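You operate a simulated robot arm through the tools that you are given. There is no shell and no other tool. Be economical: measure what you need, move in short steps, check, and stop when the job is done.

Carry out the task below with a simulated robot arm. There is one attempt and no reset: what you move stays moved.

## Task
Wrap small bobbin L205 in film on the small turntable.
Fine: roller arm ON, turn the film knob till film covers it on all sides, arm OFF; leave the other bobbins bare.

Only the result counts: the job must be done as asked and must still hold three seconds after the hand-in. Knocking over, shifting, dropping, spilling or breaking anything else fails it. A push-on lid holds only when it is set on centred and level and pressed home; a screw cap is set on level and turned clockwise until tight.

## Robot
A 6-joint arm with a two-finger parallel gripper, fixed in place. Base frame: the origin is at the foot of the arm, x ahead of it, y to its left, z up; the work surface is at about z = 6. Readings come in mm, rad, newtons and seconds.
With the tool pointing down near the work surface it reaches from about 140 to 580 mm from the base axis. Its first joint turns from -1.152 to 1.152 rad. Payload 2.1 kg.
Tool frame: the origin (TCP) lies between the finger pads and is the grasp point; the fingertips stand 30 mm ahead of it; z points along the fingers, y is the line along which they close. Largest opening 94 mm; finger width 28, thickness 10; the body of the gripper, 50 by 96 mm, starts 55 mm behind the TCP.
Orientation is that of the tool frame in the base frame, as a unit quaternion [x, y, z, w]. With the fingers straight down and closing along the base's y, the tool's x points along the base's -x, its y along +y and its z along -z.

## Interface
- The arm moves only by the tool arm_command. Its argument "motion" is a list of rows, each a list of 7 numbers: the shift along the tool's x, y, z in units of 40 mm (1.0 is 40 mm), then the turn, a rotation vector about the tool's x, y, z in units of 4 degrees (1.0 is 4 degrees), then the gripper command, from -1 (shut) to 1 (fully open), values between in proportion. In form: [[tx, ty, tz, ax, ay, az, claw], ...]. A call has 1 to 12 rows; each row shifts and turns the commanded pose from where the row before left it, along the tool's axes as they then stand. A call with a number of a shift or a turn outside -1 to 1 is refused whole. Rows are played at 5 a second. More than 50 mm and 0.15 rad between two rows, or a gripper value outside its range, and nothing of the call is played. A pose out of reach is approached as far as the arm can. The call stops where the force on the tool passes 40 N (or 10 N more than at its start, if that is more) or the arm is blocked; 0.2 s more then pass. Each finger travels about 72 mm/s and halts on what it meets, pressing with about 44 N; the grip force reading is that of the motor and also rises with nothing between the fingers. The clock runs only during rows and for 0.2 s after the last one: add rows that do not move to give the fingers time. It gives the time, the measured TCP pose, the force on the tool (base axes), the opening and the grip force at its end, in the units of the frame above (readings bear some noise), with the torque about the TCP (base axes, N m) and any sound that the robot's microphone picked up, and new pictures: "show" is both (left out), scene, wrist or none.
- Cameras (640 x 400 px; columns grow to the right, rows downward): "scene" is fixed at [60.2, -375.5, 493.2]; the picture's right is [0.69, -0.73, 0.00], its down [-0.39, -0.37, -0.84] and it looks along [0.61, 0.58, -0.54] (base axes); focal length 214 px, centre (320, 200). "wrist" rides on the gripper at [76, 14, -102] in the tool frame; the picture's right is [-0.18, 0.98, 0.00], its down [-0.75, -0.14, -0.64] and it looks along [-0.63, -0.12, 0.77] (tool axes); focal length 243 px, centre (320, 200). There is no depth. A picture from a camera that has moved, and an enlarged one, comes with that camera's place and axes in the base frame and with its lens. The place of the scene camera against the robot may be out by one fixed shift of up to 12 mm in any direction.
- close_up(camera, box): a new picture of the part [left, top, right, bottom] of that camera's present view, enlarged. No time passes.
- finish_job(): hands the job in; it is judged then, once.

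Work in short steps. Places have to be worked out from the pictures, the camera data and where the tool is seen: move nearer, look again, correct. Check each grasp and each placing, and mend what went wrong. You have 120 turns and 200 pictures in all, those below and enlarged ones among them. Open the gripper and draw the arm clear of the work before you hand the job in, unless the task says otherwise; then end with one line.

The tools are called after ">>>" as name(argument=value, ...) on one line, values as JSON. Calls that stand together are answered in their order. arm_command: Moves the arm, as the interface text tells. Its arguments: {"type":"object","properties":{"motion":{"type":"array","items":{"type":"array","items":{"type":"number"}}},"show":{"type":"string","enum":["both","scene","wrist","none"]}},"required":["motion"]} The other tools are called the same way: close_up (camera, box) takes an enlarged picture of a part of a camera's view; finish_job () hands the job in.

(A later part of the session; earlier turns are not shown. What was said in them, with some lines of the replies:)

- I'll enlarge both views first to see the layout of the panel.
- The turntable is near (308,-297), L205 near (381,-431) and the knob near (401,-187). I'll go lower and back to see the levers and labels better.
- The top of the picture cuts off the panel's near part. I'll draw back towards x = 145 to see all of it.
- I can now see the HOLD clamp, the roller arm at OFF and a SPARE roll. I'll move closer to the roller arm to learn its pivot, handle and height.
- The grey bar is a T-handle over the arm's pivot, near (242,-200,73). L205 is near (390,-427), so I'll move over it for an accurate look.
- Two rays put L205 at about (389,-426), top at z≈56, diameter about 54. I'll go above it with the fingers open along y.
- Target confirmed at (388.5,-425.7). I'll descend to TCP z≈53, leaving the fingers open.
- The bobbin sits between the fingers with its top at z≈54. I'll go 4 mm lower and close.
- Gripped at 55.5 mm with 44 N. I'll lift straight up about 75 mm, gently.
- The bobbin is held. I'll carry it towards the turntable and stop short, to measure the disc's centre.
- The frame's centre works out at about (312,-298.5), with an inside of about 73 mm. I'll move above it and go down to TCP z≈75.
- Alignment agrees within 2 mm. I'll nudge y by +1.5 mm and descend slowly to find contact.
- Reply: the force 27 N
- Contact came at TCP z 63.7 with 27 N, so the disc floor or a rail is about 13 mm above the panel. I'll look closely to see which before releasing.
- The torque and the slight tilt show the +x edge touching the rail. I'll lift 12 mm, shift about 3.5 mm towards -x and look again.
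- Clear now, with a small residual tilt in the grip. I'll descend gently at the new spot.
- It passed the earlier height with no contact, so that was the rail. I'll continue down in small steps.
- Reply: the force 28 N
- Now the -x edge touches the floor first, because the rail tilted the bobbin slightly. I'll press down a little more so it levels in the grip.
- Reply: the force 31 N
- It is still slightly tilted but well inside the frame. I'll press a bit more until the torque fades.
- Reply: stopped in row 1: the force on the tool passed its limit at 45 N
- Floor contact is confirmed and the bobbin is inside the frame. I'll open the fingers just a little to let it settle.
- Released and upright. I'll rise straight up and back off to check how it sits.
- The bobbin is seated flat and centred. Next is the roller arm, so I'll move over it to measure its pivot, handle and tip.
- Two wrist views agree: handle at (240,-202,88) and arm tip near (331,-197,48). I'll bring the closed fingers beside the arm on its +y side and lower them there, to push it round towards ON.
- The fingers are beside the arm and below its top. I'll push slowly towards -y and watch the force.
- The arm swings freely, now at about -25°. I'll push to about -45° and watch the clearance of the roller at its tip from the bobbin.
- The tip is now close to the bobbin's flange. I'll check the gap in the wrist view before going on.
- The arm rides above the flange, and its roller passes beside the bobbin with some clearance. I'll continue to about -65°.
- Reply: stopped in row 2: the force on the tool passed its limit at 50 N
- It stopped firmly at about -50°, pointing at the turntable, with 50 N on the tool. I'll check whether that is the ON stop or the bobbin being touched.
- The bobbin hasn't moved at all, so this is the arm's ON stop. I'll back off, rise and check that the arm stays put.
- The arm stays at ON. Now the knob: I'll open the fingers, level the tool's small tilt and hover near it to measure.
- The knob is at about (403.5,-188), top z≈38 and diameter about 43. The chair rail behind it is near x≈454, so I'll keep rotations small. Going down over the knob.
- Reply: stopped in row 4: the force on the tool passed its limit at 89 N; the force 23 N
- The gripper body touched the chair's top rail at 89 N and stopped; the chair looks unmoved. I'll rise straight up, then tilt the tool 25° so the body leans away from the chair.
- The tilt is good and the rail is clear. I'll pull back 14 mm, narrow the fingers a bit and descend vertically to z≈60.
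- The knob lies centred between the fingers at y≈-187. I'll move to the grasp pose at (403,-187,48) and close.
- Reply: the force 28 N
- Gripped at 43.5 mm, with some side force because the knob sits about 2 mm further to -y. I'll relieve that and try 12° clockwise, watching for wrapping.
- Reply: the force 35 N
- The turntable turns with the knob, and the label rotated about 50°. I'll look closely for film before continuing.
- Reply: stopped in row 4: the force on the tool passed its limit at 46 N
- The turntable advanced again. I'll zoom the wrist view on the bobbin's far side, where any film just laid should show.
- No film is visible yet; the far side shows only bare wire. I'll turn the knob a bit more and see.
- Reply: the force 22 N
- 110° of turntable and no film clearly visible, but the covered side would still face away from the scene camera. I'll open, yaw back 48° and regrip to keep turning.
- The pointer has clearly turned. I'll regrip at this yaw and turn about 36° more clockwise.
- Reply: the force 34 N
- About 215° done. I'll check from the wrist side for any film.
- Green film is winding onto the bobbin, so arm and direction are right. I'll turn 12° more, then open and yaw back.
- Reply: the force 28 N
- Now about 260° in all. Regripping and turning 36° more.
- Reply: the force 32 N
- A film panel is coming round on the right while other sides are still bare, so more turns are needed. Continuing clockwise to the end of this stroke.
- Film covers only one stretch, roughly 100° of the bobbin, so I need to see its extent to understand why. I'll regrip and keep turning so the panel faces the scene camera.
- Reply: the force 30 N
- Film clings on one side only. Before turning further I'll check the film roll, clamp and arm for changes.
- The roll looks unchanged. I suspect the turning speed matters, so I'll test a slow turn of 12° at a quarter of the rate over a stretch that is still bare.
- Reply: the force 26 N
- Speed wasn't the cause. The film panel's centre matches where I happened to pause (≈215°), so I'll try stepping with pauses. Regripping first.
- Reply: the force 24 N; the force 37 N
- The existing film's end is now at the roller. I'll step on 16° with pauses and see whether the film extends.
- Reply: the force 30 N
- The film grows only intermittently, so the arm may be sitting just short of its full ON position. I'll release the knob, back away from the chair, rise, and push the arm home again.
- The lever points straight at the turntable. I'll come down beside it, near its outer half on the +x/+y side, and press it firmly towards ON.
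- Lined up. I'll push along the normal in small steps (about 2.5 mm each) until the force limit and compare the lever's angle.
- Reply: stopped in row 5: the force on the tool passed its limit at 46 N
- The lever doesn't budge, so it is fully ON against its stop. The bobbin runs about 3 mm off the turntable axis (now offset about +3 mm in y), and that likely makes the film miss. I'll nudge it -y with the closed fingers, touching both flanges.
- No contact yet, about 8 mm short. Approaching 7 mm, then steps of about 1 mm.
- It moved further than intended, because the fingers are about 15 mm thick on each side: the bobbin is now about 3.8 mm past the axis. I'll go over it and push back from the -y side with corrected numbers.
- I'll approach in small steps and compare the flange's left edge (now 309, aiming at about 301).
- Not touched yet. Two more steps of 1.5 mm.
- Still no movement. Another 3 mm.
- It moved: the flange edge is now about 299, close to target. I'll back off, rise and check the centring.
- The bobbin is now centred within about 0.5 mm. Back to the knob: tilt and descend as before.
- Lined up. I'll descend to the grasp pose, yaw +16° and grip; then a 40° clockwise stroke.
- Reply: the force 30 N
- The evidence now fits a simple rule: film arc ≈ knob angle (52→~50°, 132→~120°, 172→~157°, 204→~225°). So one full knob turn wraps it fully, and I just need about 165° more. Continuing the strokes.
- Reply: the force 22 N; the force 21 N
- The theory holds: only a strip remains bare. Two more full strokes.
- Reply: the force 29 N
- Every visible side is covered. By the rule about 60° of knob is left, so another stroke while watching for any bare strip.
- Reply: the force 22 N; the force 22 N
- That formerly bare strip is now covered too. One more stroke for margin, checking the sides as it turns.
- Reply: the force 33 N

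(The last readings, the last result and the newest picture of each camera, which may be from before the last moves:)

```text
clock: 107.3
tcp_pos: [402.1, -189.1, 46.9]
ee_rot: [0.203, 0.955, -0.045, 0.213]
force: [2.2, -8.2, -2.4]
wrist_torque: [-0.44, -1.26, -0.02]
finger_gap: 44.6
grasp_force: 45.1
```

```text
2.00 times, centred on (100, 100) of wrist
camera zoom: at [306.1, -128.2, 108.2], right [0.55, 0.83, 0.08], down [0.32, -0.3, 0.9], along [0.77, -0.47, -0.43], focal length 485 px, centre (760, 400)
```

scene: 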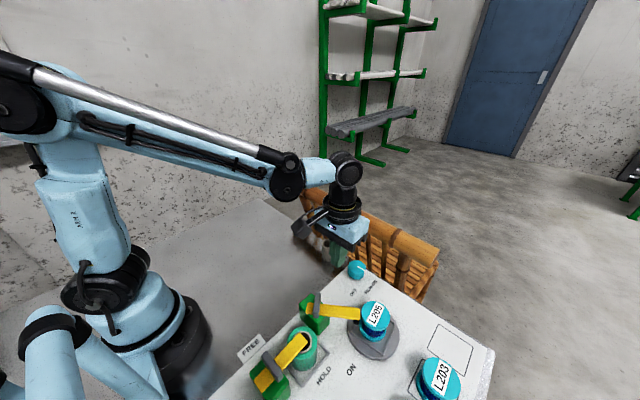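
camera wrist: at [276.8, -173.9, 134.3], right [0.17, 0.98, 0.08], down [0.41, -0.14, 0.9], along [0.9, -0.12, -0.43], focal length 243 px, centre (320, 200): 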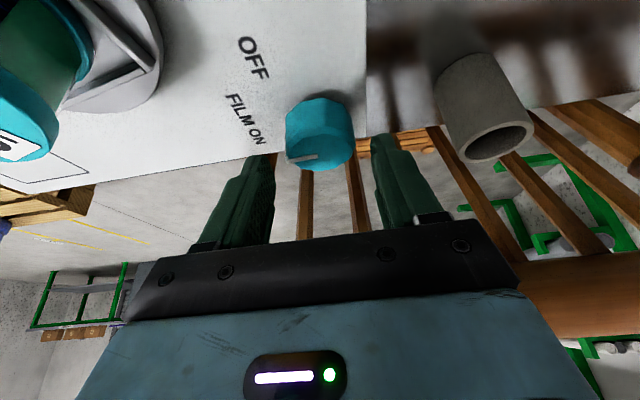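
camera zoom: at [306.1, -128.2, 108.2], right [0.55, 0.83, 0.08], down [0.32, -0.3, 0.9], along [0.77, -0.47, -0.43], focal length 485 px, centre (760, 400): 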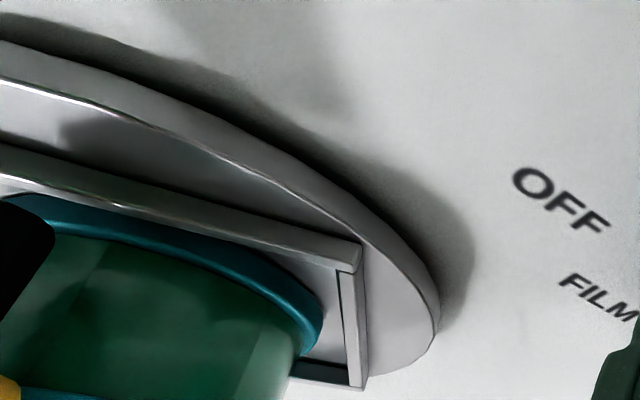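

The bobbin is fully wrapped; every side has been seen covered across several rotations. I'll release the knob and retreat as before, then swing the arm back to OFF.

>>> arm_command(motion=[[0, 0, 0, 0, 0, 0, 0.3], [0, 0, 0, 0, 0, 0, 0.3], [0, 0, 0, -0.423, 0, -0.906, 0.3], [0, 0, 0, -0.423, 0, -0.906, 0.3], [0, 0, 0, -0.423, 0, -0.906, 0.3], [0, 0, 0, -0.423, 0, -0.906, 0.3], [0, 0, 0, -0.423, 0, -0.906, 0.3], [0, 0, 0, -0.423, 0, -0.906, 0.3], [0.317, 0, -0.148, 0, 0, 0, 0.3], [-0.256, 0, -0.549, 0, 0, 0, 0.3], [-0.256, 0, -0.549, 0, 0, 0, 0.3], [-0.256, 0, -0.549, 0, 0, 0, 0.3]], show="none")

>>> arm_command(motion=[[-0.256, 0, -0.549, 0, 0, 0, -0.5], [-0.1, 0, -0.2, 0, 1, 0, -1], [0, 0, 0, 0, 1, 0, -1], [0, 0, 0, 0, 1, 0, -1], [0, 0, 0, 0, 1, 0, -1], [0, 0, 0, 0, 1, 0, -1], [0, 0, 0, 0, 1, 0, -1], [0.8, 0, 0, 0, 0.25, 0, -1], [0.8, 0, 0, 0, 0, 0, -1], [0, 0, 0, 0, 0, 0, -1]], show="both")

```text
clock: 109.9
tcp_pos: [387.2, -188.4, 120.8]
ee_rot: [0.001, 0.976, -0.001, 0.217]
force: [0.0, -0.3, 0.0]
wrist_torque: [0.01, 0.01, 0.0]
finger_gap: 61.2
grasp_force: 0.0
```

```text
clock: 112.1
tcp_pos: [324.3, -190.1, 152.7]
ee_rot: [0.001, 1.0, -0.001, 0.0]
force: [-0.8, 0.0, -0.7]
wrist_torque: [0.02, 0.01, -0.03]
finger_gap: 0.0
grasp_force: 33.4
camera wrist: at [248.2, -173.2, 256.3], right [0.19, 0.98, 0.0], down [0.75, -0.14, 0.64], along [0.63, -0.12, -0.77], focal length 243 px, centre (320, 200)
```

scene: 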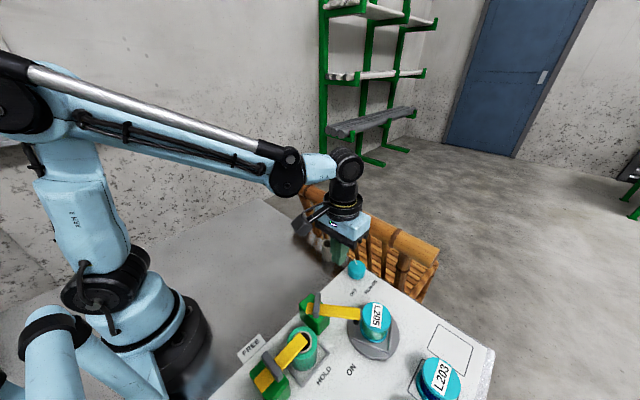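
wrist: 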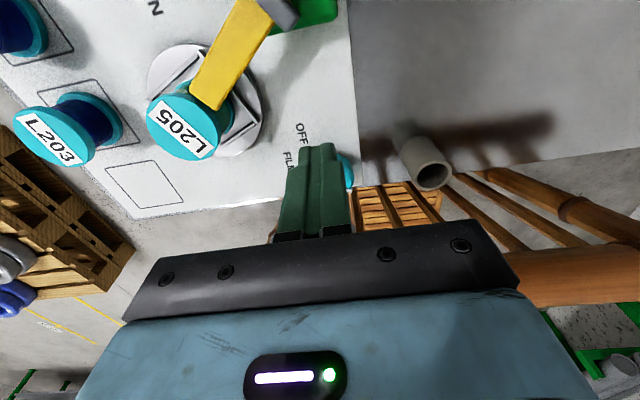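

Clear of the chair. I'll move high to the arm's -x/-y side, near (232,-272), and look before descending.

>>> arm_command(motion=[[0.77, -0.68, 0, 0, 0, 0, -1], [0.77, -0.68, 0, 0, 0, 0, -1], [0.77, -0.69, 0, 0, 0, 0, -1], [0, 0, 0.6, 0, 0, 0, -1], [0, 0, 0, 0, 0, 0, -1]], show="wrist")

>>> close_up(camera="scene", box=[270, 270, 410, 400])

```text
clock: 113.3
tcp_pos: [231.4, -270.1, 128.4]
ee_rot: [0.002, 1.0, 0.0, 0.001]
force: [0.1, -1.3, -0.4]
wrist_torque: [-0.01, -0.04, 0.04]
finger_gap: 0.0
grasp_force: 33.1
camera wrist: at [155.4, -254.8, 230.9], right [0.19, 0.98, 0.0], down [0.75, -0.14, 0.64], along [0.63, -0.12, -0.77], focal length 243 px, centre (320, 200)
```

wrist: 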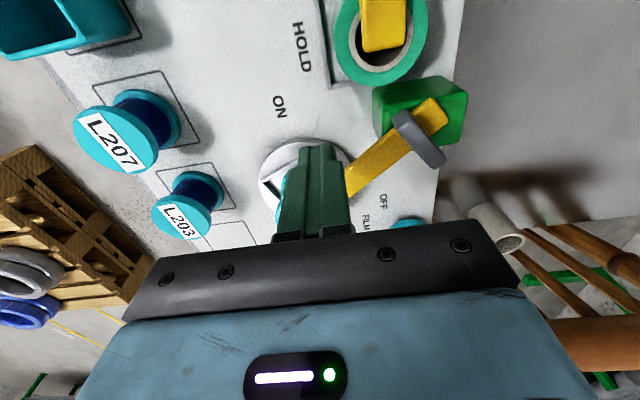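

```text
3.08 times, centred on (340, 335) of scene
camera zoom: at [60.2, -375.5, 493.2], right [0.69, -0.73, 0.0], down [-0.39, -0.37, -0.84], along [0.61, 0.58, -0.54], focal length 660 px, centre (258, -215)
```

zoom: 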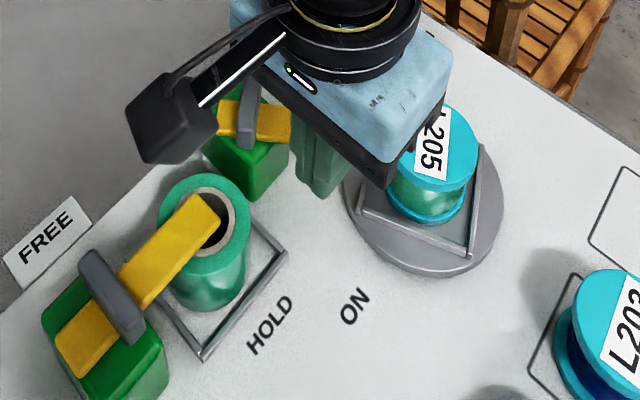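

The space beneath is clear. Descending to z≈68 on that side.

>>> arm_command(motion=[[0, 0, 0.75, 0, 0, 0, -1], [0, 0, 0.75, 0, 0, 0, -1], [0, 0, 0, 0, 0, 0, -1]], show="none")

>>> close_up(camera="scene", box=[270, 270, 410, 400])

>>> close_up(camera="wrist", box=[200, 0, 480, 220])

```text
clock: 114.1
tcp_pos: [231.3, -270.5, 69.0]
ee_rot: [0.001, 1.0, -0.001, 0.0]
force: [-0.5, -0.5, 0.3]
wrist_torque: [0.05, 0.01, 0.01]
finger_gap: 0.1
grasp_force: 32.8
```

```text
3.08 times, centred on (340, 335) of scene
camera zoom: at [60.2, -375.5, 493.2], right [0.69, -0.73, 0.0], down [-0.39, -0.37, -0.84], along [0.61, 0.58, -0.54], focal length 660 px, centre (258, -215)
```

zoom: 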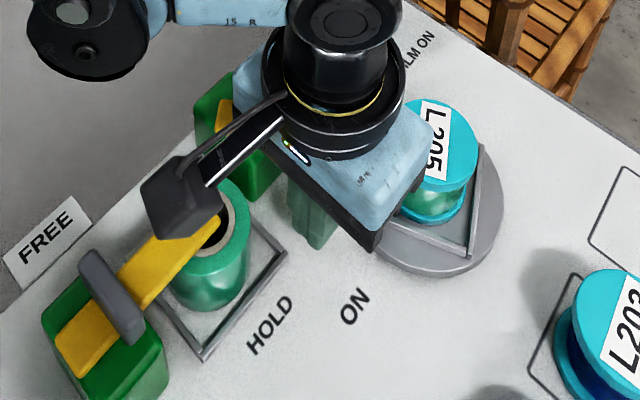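

```text
1.82 times, centred on (340, 110) of wrist
camera zoom: at [155.4, -254.7, 171.0], right [0.19, 0.98, 0.0], down [0.75, -0.14, 0.64], along [0.63, -0.12, -0.77], focal length 441 px, centre (284, 364)
```

zoom: 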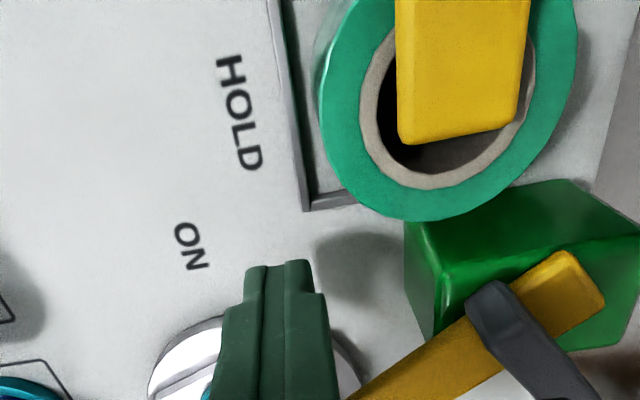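

Good position. Pushing the arm back towards OFF along its arc, first to about -15°.

>>> arm_command(motion=[[-0.29, 0.24, 0, 0, 0, 0, -1], [-0.25, 0.06, 0, 0, 0, 0, -1], [-0.25, 0.06, 0, 0, 0, 0, -1], [-0.22, 0.16, 0, 0, 0, 0, -1], [-0.22, 0.16, 0, 0, 0, 0, -1]], show="none")

>>> close_up(camera="scene", box=[270, 250, 410, 360])

```text
clock: 115.3
tcp_pos: [282.1, -243.1, 69.2]
ee_rot: [0.001, 1.0, -0.001, 0.0]
force: [0.4, 0.1, -0.6]
wrist_torque: [0.02, -0.01, -0.04]
finger_gap: 0.2
grasp_force: 32.7
```

```text
3.64 times, centred on (340, 305) of scene
camera zoom: at [60.2, -375.5, 493.2], right [0.69, -0.73, 0.0], down [-0.39, -0.37, -0.84], along [0.61, 0.58, -0.54], focal length 780 px, centre (247, -182)
```

zoom: 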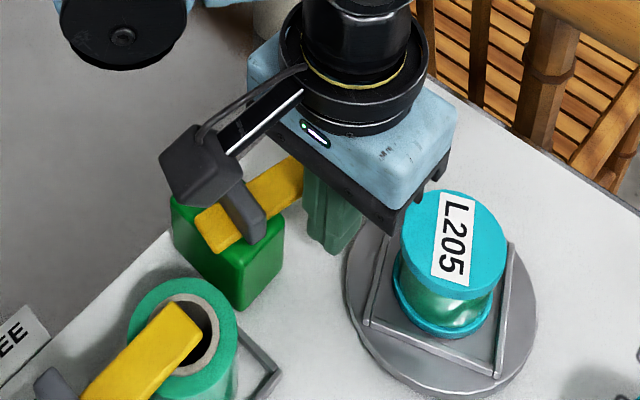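

The arm is swinging back. Continuing to the OFF end, in small steps until its stop.

>>> arm_command(motion=[[-0.12, 0.23, 0, 0, 0, 0, -1], [-0.1, 0.23, 0, 0, 0, 0, -1], [0, 0.1, 0, 0, 0, 0, -1], [0, 0.08, 0, 0, 0, 0, -1], [0, 0.08, 0, 0, 0, 0, -1], [0, 0.08, 0, 0, 0, 0, -1], [0, 0.08, 0, 0, 0, 0, -1]], show="none")

>>> close_up(camera="scene", box=[270, 250, 410, 360])

```text
clock: 116.2
tcp_pos: [289.3, -226.1, 70.7]
ee_rot: [0.003, 1.0, -0.011, -0.001]
force: [0.0, -7.8, -0.6]
wrist_torque: [-0.03, -0.01, 0.09]
finger_gap: 0.0
grasp_force: 32.9
stopped in row 4: the force on the tool passed its limit at 46 N (the readings are from after the stop); the commanded pose is now the measured one
```

```text
3.64 times, centred on (340, 305) of scene
camera zoom: at [60.2, -375.5, 493.2], right [0.69, -0.73, 0.0], down [-0.39, -0.37, -0.84], along [0.61, 0.58, -0.54], focal length 780 px, centre (247, -182)
```

zoom: 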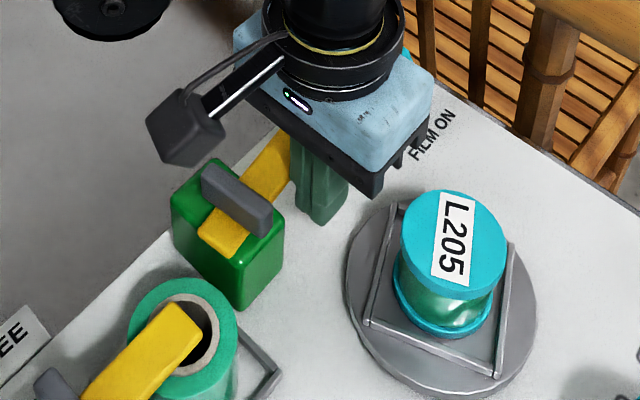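

The arm reached its OFF stop at 46 N. I'll back off in -y, rise well clear, open the gripper and check the whole scene.

>>> arm_command(motion=[[0, -0.25, 0, 0, 0, 0, -1], [0, 0, -0.9, 0, 0, 0, -1], [0, 0, -1, 0, 0, 0, -1], [0.3, 0, -1, 0, 0, 0, 0.5], [0.5, 0, -0.8, 0, 0, 0, 1], [0.8, 0.2, -0.8, 0, 0, 0, 1], [0.8, 0.2, -0.5, 0, 0, 0, 1], [0, 0, 0, 0, 0, 0, 1]], show="both")

>>> close_up(camera="scene", box=[230, 230, 510, 400])

>>> close_up(camera="wrist", box=[120, 0, 420, 200])

```text
clock: 118.0
tcp_pos: [192.4, -216.8, 269.9]
ee_rot: [0.002, 1.0, -0.008, 0.001]
force: [0.0, 0.5, -0.7]
wrist_torque: [0.01, 0.01, 0.02]
finger_gap: 94.2
grasp_force: 0.1
camera wrist: at [115.5, -198.4, 372.8], right [0.19, 0.98, -0.02], down [0.75, -0.13, 0.64], along [0.63, -0.13, -0.76], focal length 243 px, centre (320, 200)
```

scene: 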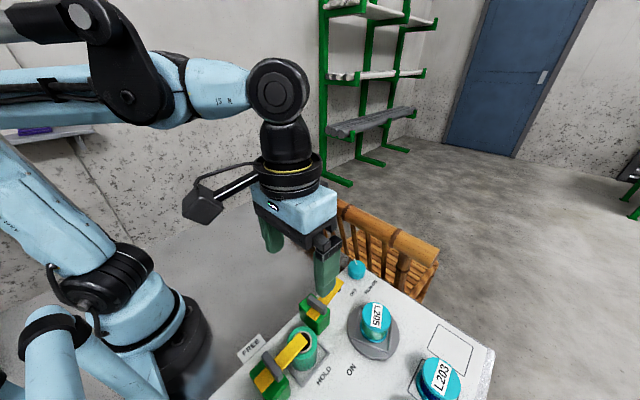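
wrist: 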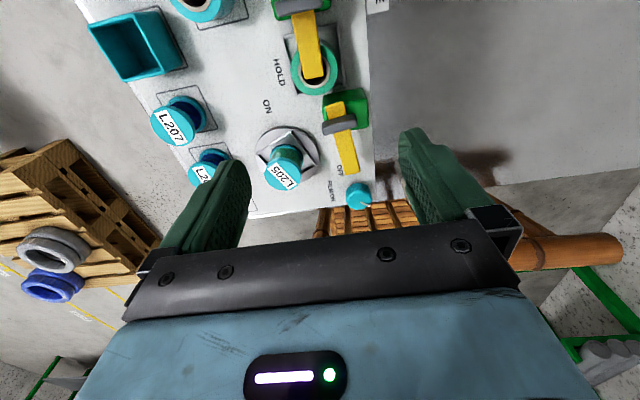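

```text
2.29 times, centred on (370, 315) of scene
camera zoom: at [60.2, -375.5, 493.2], right [0.69, -0.73, 0.0], down [-0.39, -0.37, -0.84], along [0.61, 0.58, -0.54], focal length 490 px, centre (206, -63)
```

zoom: 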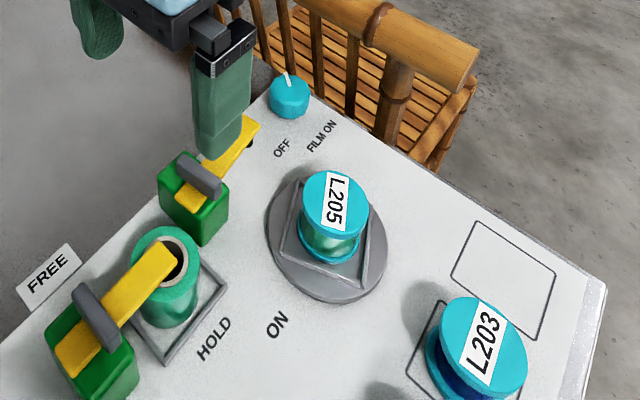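

```text
2.00 times, centred on (270, 100) of wrist
camera zoom: at [115.5, -198.4, 372.8], right [0.19, 0.98, -0.02], down [0.75, -0.13, 0.64], along [0.63, -0.13, -0.76], focal length 485 px, centre (420, 400)
```

zoom: 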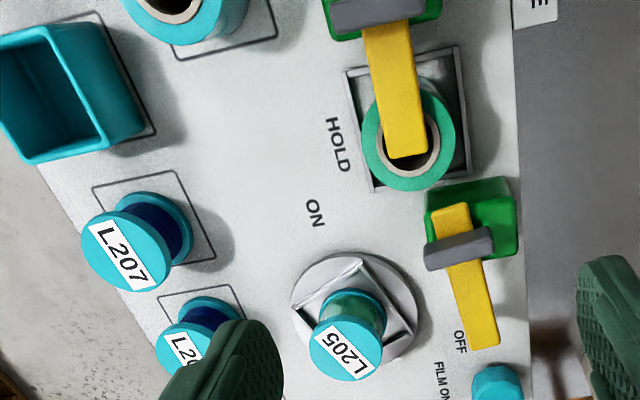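

L205 is wrapped, the arm is back at OFF, the other bobbins are bare and in place, and the gripper is open and clear. Handing in.

>>> finish_job()

```text
The job is handed in.
```

Bobbin L205 is wrapped in film on all sides on the turntable, the roller arm is back at OFF, and the other bobbins are bare and in place; the gripper did bump the chair rail once (89 N) on the way to the knob, and the chair looks unmoved.
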